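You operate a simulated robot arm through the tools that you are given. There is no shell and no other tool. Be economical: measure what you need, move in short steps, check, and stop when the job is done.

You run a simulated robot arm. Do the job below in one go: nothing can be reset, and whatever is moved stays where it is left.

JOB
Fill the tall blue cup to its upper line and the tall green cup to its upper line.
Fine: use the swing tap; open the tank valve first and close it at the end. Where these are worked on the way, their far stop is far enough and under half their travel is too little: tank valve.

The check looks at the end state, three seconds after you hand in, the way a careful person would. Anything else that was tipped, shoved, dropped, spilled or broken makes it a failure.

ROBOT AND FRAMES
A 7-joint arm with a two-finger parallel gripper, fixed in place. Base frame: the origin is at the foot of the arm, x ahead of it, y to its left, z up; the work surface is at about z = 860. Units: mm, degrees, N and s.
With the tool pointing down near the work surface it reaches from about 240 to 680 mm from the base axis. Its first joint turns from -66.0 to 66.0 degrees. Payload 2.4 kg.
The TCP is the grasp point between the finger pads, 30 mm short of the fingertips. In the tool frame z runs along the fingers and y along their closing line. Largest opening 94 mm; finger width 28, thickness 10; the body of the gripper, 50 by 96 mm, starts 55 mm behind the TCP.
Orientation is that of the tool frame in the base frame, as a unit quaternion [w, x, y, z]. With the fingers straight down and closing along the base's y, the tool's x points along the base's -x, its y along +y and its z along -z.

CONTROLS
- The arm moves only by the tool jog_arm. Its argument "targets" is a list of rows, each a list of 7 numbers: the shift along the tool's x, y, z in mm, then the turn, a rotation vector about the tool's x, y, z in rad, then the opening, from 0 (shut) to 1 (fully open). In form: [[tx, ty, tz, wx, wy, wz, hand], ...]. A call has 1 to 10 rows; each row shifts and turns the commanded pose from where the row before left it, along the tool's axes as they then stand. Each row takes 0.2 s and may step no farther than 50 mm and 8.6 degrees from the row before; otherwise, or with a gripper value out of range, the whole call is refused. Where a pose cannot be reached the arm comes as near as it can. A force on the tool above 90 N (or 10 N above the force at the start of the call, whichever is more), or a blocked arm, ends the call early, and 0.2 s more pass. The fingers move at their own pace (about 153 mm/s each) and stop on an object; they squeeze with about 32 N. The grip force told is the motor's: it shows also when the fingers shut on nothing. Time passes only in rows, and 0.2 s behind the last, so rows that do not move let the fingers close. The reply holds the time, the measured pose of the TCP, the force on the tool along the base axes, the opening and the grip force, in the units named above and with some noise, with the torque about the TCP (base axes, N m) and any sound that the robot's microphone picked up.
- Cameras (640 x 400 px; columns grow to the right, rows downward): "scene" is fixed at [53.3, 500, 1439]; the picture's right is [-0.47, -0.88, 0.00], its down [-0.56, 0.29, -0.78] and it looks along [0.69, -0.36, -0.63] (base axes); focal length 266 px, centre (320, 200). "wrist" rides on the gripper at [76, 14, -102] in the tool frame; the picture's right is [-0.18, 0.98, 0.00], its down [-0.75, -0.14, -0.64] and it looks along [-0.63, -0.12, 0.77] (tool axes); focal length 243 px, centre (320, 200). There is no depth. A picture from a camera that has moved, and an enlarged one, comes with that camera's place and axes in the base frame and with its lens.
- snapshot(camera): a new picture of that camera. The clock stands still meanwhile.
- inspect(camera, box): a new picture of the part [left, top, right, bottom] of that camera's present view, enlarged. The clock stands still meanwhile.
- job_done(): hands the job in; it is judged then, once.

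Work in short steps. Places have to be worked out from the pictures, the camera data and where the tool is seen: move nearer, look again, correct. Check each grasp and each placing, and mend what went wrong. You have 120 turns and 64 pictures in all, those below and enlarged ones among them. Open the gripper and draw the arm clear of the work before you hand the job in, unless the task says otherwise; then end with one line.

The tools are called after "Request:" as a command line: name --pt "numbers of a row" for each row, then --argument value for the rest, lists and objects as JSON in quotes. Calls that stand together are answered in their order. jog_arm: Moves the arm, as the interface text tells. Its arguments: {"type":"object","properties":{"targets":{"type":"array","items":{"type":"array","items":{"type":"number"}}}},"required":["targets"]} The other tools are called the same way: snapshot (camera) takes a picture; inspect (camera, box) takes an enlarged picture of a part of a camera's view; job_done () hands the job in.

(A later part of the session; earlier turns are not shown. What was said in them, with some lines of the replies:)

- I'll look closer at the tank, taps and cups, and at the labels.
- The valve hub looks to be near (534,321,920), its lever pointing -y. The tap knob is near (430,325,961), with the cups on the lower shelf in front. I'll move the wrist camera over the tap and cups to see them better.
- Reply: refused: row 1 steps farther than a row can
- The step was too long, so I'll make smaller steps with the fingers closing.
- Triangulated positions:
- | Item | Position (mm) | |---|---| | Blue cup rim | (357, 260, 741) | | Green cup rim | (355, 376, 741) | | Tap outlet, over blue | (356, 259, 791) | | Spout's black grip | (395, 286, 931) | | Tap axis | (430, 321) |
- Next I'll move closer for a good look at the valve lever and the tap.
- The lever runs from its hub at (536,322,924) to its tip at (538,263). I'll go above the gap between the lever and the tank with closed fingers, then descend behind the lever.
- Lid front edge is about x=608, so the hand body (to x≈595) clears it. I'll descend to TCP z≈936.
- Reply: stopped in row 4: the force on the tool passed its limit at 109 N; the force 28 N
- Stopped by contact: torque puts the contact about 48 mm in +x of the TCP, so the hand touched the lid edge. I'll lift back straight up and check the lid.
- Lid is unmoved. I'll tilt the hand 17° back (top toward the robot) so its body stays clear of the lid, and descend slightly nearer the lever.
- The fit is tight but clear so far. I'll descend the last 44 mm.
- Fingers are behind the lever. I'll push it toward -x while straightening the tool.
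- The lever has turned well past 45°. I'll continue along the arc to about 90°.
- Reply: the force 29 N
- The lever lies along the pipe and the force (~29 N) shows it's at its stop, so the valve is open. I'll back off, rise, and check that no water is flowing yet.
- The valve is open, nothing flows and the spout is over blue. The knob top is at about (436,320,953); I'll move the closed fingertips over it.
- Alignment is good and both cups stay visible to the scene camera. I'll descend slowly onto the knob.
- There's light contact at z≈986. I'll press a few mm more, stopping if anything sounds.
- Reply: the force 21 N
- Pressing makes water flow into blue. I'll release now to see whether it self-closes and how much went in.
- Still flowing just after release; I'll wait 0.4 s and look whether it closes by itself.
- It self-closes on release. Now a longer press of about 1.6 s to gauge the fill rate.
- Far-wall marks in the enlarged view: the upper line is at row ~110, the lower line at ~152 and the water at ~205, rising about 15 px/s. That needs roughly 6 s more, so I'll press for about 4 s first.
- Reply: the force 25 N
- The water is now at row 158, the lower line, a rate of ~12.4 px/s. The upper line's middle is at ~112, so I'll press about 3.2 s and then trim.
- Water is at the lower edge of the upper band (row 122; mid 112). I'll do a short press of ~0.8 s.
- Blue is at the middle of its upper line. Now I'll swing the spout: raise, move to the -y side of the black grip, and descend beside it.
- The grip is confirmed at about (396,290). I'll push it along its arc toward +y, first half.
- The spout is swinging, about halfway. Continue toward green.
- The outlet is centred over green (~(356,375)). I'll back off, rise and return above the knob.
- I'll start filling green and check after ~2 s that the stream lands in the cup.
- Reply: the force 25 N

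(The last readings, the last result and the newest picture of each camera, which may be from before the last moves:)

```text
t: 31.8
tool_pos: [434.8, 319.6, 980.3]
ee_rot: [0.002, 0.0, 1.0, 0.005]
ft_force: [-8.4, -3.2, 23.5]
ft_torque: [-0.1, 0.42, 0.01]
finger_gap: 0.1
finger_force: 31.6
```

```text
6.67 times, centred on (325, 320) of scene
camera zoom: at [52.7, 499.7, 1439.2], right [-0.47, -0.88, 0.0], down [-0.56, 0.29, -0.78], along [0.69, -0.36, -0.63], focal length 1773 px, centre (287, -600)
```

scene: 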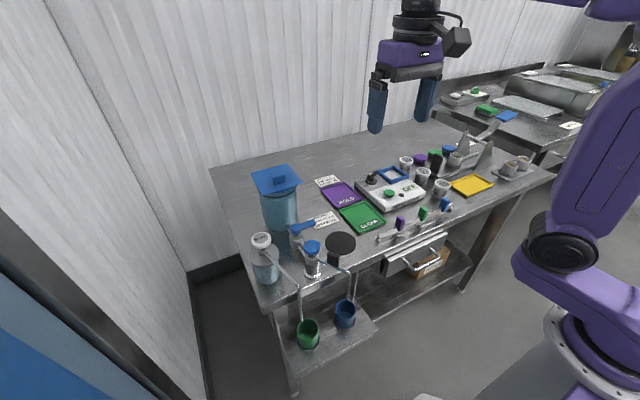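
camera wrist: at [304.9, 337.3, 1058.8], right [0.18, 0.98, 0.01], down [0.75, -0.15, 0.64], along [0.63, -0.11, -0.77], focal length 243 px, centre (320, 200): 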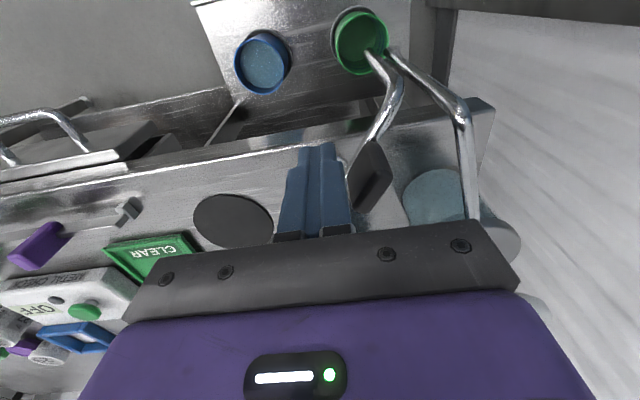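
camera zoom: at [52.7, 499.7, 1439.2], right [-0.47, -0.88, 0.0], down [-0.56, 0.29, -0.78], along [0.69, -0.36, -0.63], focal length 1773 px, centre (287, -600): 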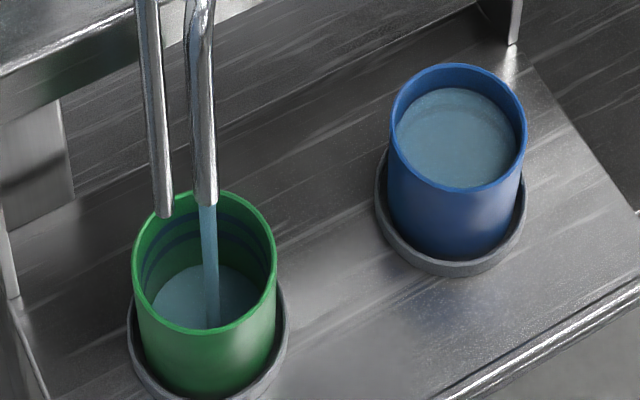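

The stream lands well inside green. I'll keep holding for about 6 s more, then release and check.

Request:
jog_arm --pt "0 0 0 0 0 0 0" --pt "0 0 0 0 0 0 0" --pt "0 0 0 0 0 0 0" --pt "0 0 0 0 0 0 0" --pt "0 0 0 0 0 0 0" --pt "0 0 0 0 0 0 0" --pt "0 0 0 0 0 0 0" --pt "0 0 0 0 0 0 0" --pt "0 0 0 0 0 0 0" --pt "0 0 0 0 0 0 0"

Request:
jog_arm --pt "0 0 0 0 0 0 0" --pt "0 0 0 0 0 0 0" --pt "0 0 0 0 0 0 0" --pt "0 0 0 0 0 0 0" --pt "0 0 0 0 0 0 0" --pt "0 0 0 0 0 0 0" --pt "0 0 0 0 0 0 0" --pt "0 0 0 0 0 0 0" --pt "0 0 0 0 0 0 0" --pt "0 0 0 0 0 0 0"

Request:
jog_arm --pt "0 0 0 0 0 0 0" --pt "0 0 0 0 0 0 0" --pt "0 0 0 0 0 0 0" --pt "0 0 0 0 0 0 0" --pt "0 0 0 0 0 0 0" --pt "0 0 0 0 0 0 0" --pt "0 0 -12 0 0 0 0" --pt "0 0 0 0 0 0 0"

Request:
inspect --camera "scene" --box '[308, 315, 334, 341]'

```text
t: 34.0
tool_pos: [433.3, 319.2, 979.4]
ee_rot: [0.003, 0.0, 1.0, 0.005]
ft_force: [-7.8, 3.6, 29.9]
ft_torque: [0.07, 0.46, -0.04]
finger_gap: 0.1
finger_force: 31.7
```

```text
t: 36.2
tool_pos: [435.8, 319.6, 979.6]
ee_rot: [0.002, -0.001, 1.0, 0.006]
ft_force: [-5.2, 6.4, 29.2]
ft_torque: [0.14, 0.42, -0.02]
finger_gap: 0.0
finger_force: 32.2
```

```text
t: 38.0
tool_pos: [435.1, 318.0, 990.3]
ee_rot: [0.0, 0.0, 1.0, 0.004]
ft_force: [0.1, -0.4, 0.6]
ft_torque: [-0.03, 0.01, -0.01]
finger_gap: 0.0
finger_force: 32.3
```

```text
15.38 times, centred on (321, 328) of scene
camera zoom: at [53.3, 500.0, 1439.1], right [-0.47, -0.88, 0.0], down [-0.56, 0.29, -0.78], along [0.69, -0.36, -0.63], focal length 4092 px, centre (305, -1769)
```

zoom: 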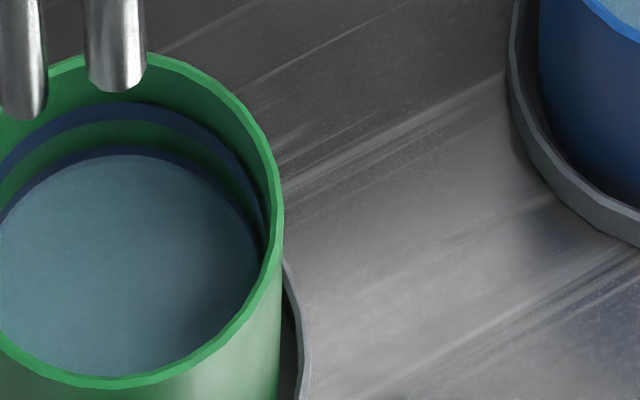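

Green is at its lower line (row 154) and needs ~43 px to the upper line's middle (111). Press ~3.5 s.

Request:
jog_arm --pt "0 0 11 0 0 0 0" --pt "0 0 1 0 0 0 0" --pt "0 0 0 0 0 0 0" --pt "0 0 0 0 0 0 0" --pt "0 0 0 0 0 0 0" --pt "0 0 0 0 0 0 0" --pt "0 0 0 0 0 0 0" --pt "0 0 0 0 0 0 0" --pt "0 0 0 0 0 0 0" --pt "0 0 0 0 0 0 0"

Request:
jog_arm --pt "0 0 0 0 0 0 0" --pt "0 0 0 0 0 0 0" --pt "0 0 0 0 0 0 0" --pt "0 0 0 0 0 0 0" --pt "0 0 -12 0 0 0 0" --pt "0 0 0 0 0 0 0"

Request:
inspect --camera "scene" --box '[308, 315, 334, 341]'

```text
t: 40.2
tool_pos: [435.0, 318.6, 979.1]
ee_rot: [0.002, 0.0, 1.0, 0.005]
ft_force: [5.2, -7.6, 18.9]
ft_torque: [-0.2, 0.02, 0.09]
finger_gap: 0.0
finger_force: 32.5
```

```text
t: 41.6
tool_pos: [433.9, 318.7, 991.2]
ee_rot: [0.001, 0.001, 1.0, 0.004]
ft_force: [0.0, 0.5, 0.1]
ft_torque: [-0.01, 0.03, 0.0]
finger_gap: 0.1
finger_force: 32.0
```

```text
15.38 times, centred on (321, 328) of scene
camera zoom: at [53.3, 500.0, 1439.0], right [-0.47, -0.88, 0.0], down [-0.56, 0.29, -0.78], along [0.69, -0.36, -0.63], focal length 4092 px, centre (305, -1769)
```

zoom: 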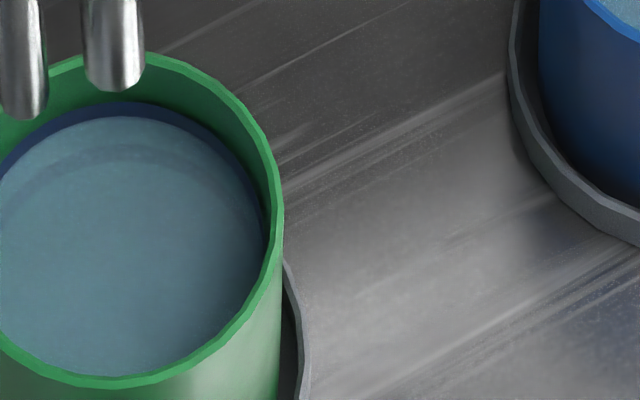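

Green's surface is within the upper line (row 115, band 102–120). Now to close the valve: I'll go above the +y side of the lever with the hand leaned toward -y, clear of the soap pump, and look before descending.

Request:
jog_arm --pt "0 0 -40 0 0 0 0" --pt "-20 8 -10 -0.1 0 0 0" --pt "-20 8 0 -0.1 0 0 0" --pt "-16 6 0 -0.1 0 0 0" --pt "0 0 0 0 0 0 0"

Request:
snapshot --camera "wrist"

Request:
inspect --camera "scene" --box '[240, 150, 360, 350]'

```text
t: 42.8
tool_pos: [490.9, 338.3, 1045.4]
ee_rot: [0.001, 0.0, 0.988, 0.155]
ft_force: [0.0, 1.6, -0.1]
ft_torque: [0.0, 0.02, 0.01]
finger_gap: 0.1
finger_force: 32.3
```

```text
20 pictures are left
camera wrist: at [415.6, 321.6, 1147.7], right [0.18, 0.94, 0.3], down [0.75, -0.33, 0.57], along [0.63, 0.12, -0.76], focal length 243 px, centre (320, 200)
```

wrist: 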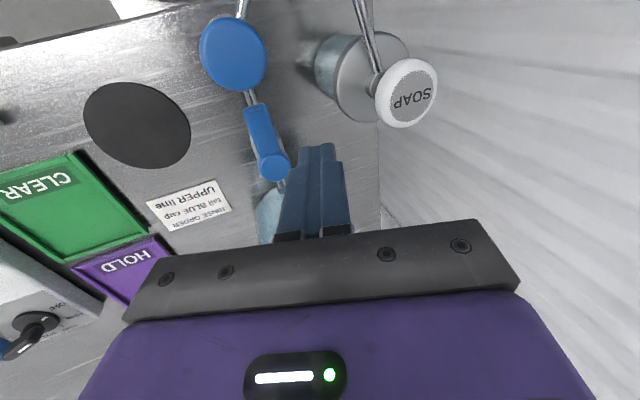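

```text
2.00 times, centred on (300, 250) of scene
camera zoom: at [53.3, 500.0, 1439.0], right [-0.47, -0.88, 0.0], down [-0.56, 0.29, -0.78], along [0.69, -0.36, -0.63], focal length 532 px, centre (360, 100)
```

zoom: 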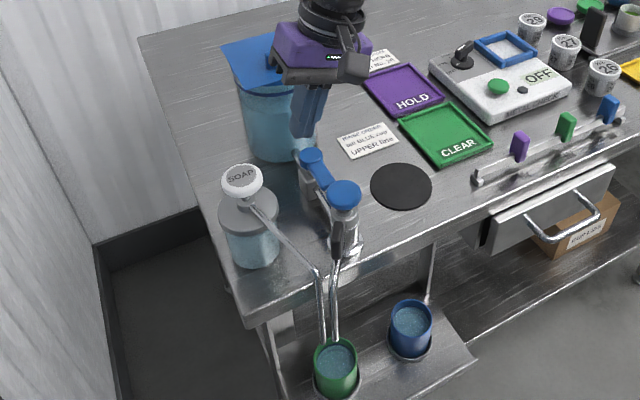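

The lever lies along y≈320 from x≈480 to 537. I'll descend on its +y side.

Request:
jog_arm --pt "0 3.8 1.2 0 0 0 0" --pt "0 -9.2 28.6 0 0 0 0" --pt "0 -9.2 28.6 0 0 0 0" --pt "0 -7.6 23.8 0 0 0 0" --pt "0 -6.7 21 0 0 0 0" --pt "0 0 0 0 0 0 0"

Request:
snapshot --camera "wrist"

```text
t: 44.2
tool_pos: [489.8, 342.7, 936.0]
ee_rot: [0.002, 0.0, 0.988, 0.154]
ft_force: [-5.5, -4.1, 14.4]
ft_torque: [-0.23, 0.15, -0.03]
finger_gap: 0.0
finger_force: 32.0
```

```text
18 pictures are left
camera wrist: at [415.1, 325.3, 1039.9], right [0.18, 0.94, 0.3], down [0.75, -0.33, 0.57], along [0.63, 0.12, -0.76], focal length 243 px, centre (320, 200)
```

wrist: 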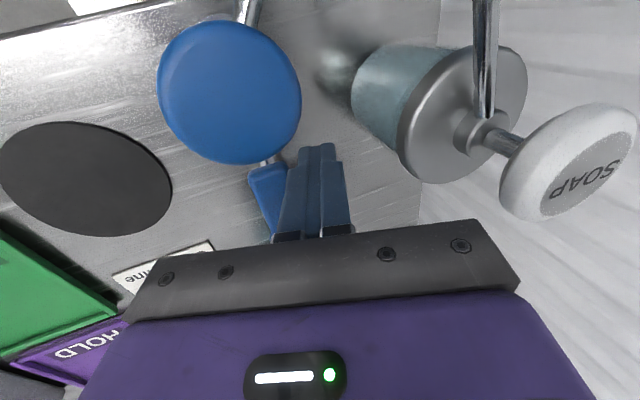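

There's an unexpected 14 N upward reading, perhaps the finger touching the lever's edge. I'll lift 4 mm, shift +y 3 mm and re-read.

Request:
jog_arm --pt "0 4.1 -2.9 0 0 0 0" --pt "0 0 0 0 0 0 0"

Request:
inspect --camera "wrist" --box '[230, 110, 390, 250]'

```text
t: 44.8
tool_pos: [490.1, 346.4, 940.5]
ee_rot: [0.002, -0.001, 0.988, 0.154]
ft_force: [-0.3, 0.1, -0.2]
ft_torque: [-0.01, 0.03, 0.01]
finger_gap: 0.0
finger_force: 32.4
```

```text
2.86 times, centred on (310, 180) of wrist
camera zoom: at [415.1, 328.9, 1043.4], right [0.18, 0.94, 0.3], down [0.75, -0.33, 0.57], along [0.63, 0.12, -0.76], focal length 693 px, centre (349, 257)
```

zoom: 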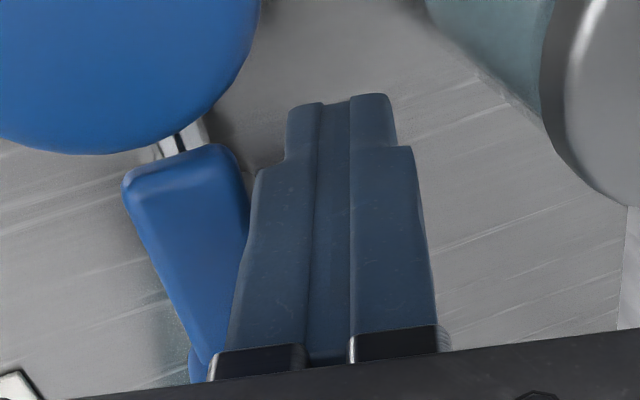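

Free now; the finger's wider shank had been resting on the lever. I'll push toward -y, first half of the turn.

Request:
jog_arm --pt "0 -0.9 2.9 0 0 0 0" --pt "2 -13.3 -4.3 0 0 0 0" --pt "3 -13.3 -4.3 0 0 0 0" --pt "0 -11.4 -3.7 0 0 0 0" --pt "0 0 0 0 0 0 0"

Request:
snapshot --camera "wrist"

```text
t: 46.0
tool_pos: [486.0, 307.4, 937.0]
ee_rot: [0.002, 0.001, 0.988, 0.154]
ft_force: [0.5, 1.4, 0.3]
ft_torque: [-0.03, -0.01, 0.0]
finger_gap: 0.0
finger_force: 32.2
```

```text
16 pictures are left
camera wrist: at [410.2, 289.7, 1040.7], right [0.18, 0.94, 0.3], down [0.75, -0.33, 0.57], along [0.63, 0.12, -0.76], focal length 243 px, centre (320, 200)
```

wrist: 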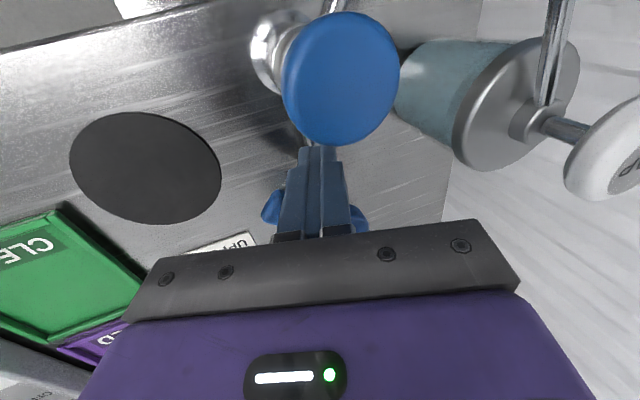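

The lever is around halfway. I'll continue toward closed.

Request:
jog_arm --pt "-5 -13.3 -4.3 0 0 0 0" --pt "-9 -11.4 -3.7 0 0 0 0" --pt "-9 -8.6 -2.7 0 0 0 0" --pt "-4 0 0 0 0 0 0" --pt "0 0 0 0 0 0 0"

Request:
snapshot --camera "wrist"

```text
t: 47.2
tool_pos: [510.0, 271.4, 938.5]
ee_rot: [-0.002, -0.001, 0.988, 0.154]
ft_force: [-18.7, -6.7, 4.0]
ft_torque: [-0.08, 0.08, -0.08]
finger_gap: 0.1
finger_force: 32.5
```

```text
15 pictures are left
camera wrist: at [434.9, 254.5, 1041.2], right [0.18, 0.94, 0.3], down [0.76, -0.33, 0.57], along [0.63, 0.12, -0.77], focal length 243 px, centre (320, 200)
```

wrist: 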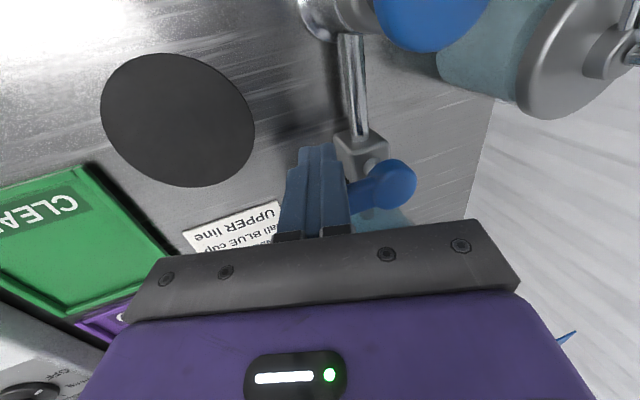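

The 18.7 N push-back along x means the closed stop is reached. I'll retreat toward -x, rise, straighten, open the gripper and check everything.

Request:
jog_arm --pt "15 0 0 0 0 0 0" --pt "0 -12 38 0 0 0 0"

```text
t: 47.8
tool_pos: [496.6, 272.1, 899.8]
ee_rot: [0.004, 0.0, 0.988, 0.155]
ft_force: [0.3, -0.3, -0.2]
ft_torque: [-0.02, -0.03, -0.01]
finger_gap: 0.0
finger_force: 31.8
```

I got that row's sign wrong and went down, though nothing was touched. Now straight up.

Request:
jog_arm --pt "0 12 -38 0 0 0 0" --pt "0 12 -38 0 0 0 0" --pt "0 12 -38 0 0 0 0" --pt "0 12 -38 0 0 0 0" --pt "0 -15 -40 0.1 0 0 0.5" --pt "10 -20 -40 0.1 0 0 1" --pt "10 -20 -40 0.1 0 0 1" --pt "0 -30 0 0 0 0 1" --pt "0 0 0 0 0 0 1"

Request:
snapshot --camera "scene"

Request:
inspect --camera "scene" --box '[290, 280, 370, 360]'

Request:
inspect --camera "scene" --box '[230, 150, 390, 250]'

Request:
inspect --camera "scene" --box '[308, 315, 334, 341]'

Request:
inspect --camera "scene" --box '[332, 296, 358, 322]'

```text
t: 49.8
tool_pos: [475.9, 163.9, 1163.1]
ee_rot: [0.002, -0.001, 1.0, 0.004]
ft_force: [-0.9, -0.4, -0.4]
ft_torque: [0.02, 0.02, 0.01]
finger_gap: 94.1
finger_force: 0.0
```

```text
14 pictures are left
```

scene: 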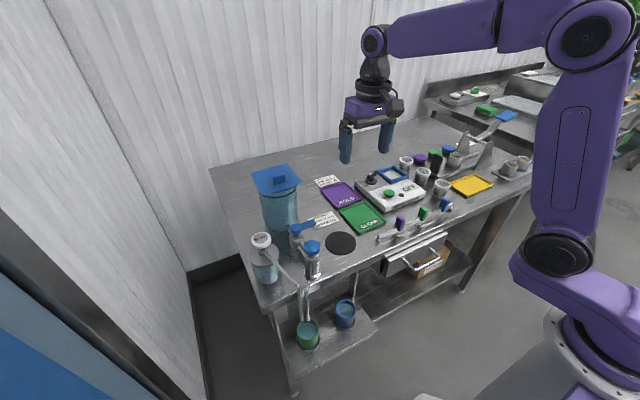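

```text
5.00 times, centred on (330, 320) of scene
camera zoom: at [53.3, 500.0, 1439.0], right [-0.47, -0.88, 0.0], down [-0.56, 0.29, -0.78], along [0.69, -0.36, -0.63], focal length 1330 px, centre (270, -400)
```

zoom: 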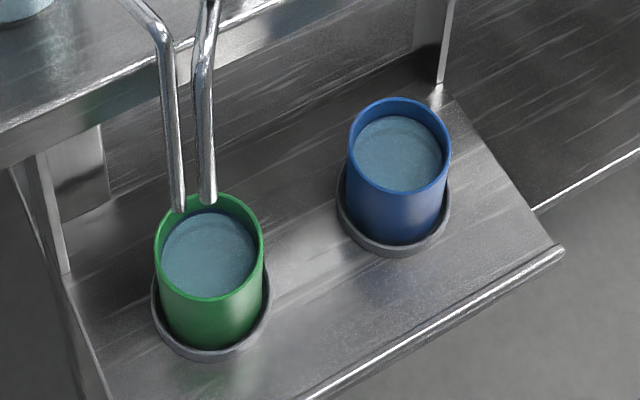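

```text
4.00 times, centred on (310, 200) of scene
camera zoom: at [53.3, 500.0, 1439.0], right [-0.47, -0.88, 0.0], down [-0.56, 0.29, -0.78], along [0.69, -0.36, -0.63], focal length 1064 px, centre (360, 200)
```

zoom: 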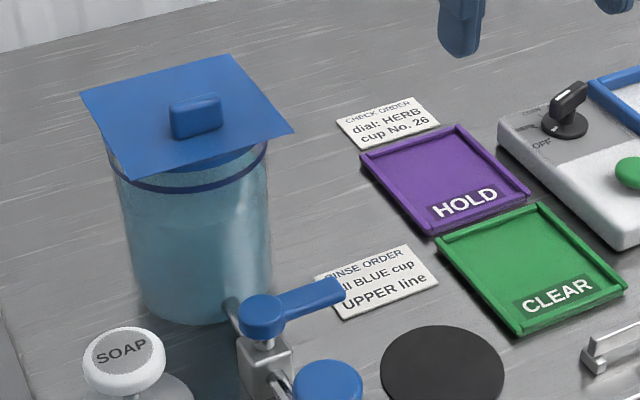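

```text
15.38 times, centred on (321, 328) of scene
camera zoom: at [53.3, 500.0, 1439.0], right [-0.47, -0.88, 0.0], down [-0.56, 0.29, -0.78], along [0.69, -0.36, -0.63], focal length 4092 px, centre (305, -1769)
```

zoom: 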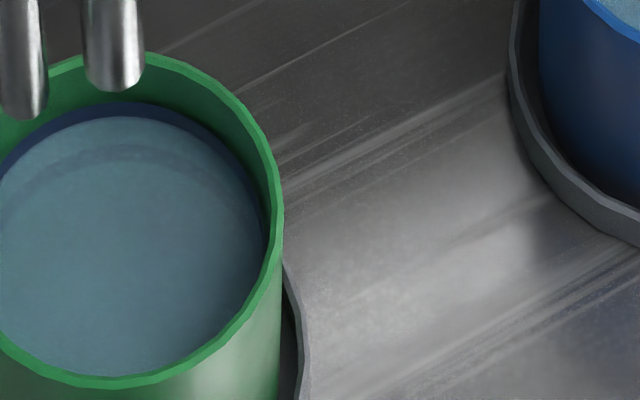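

```text
15.38 times, centred on (345, 309) of scene
camera zoom: at [53.3, 500.0, 1439.0], right [-0.47, -0.88, 0.0], down [-0.56, 0.29, -0.78], along [0.69, -0.36, -0.63], focal length 4092 px, centre (-65, -1477)
```

zoom: 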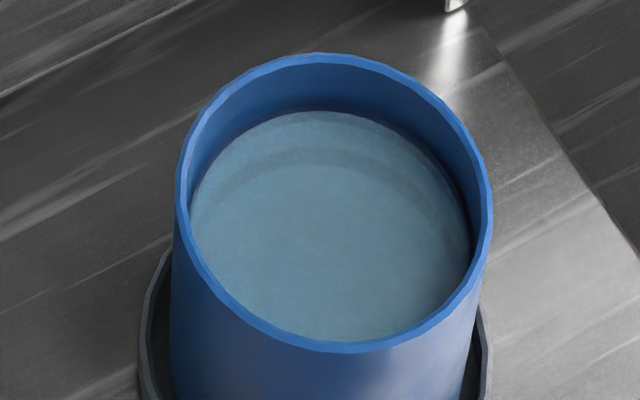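

The valve lever is back at its closed position and both cups are at their upper lines. Nothing drips or is disturbed, and the arm is clear with the gripper open, so I'm handing in.

Request:
job_done

```text
The job is handed in.
```

The tall blue and tall green cups are both filled to their upper lines with the swing tap, the tank valve is closed again, and nothing was spilled or knocked over; the hand touched the tank lid once, and the lid did not move.
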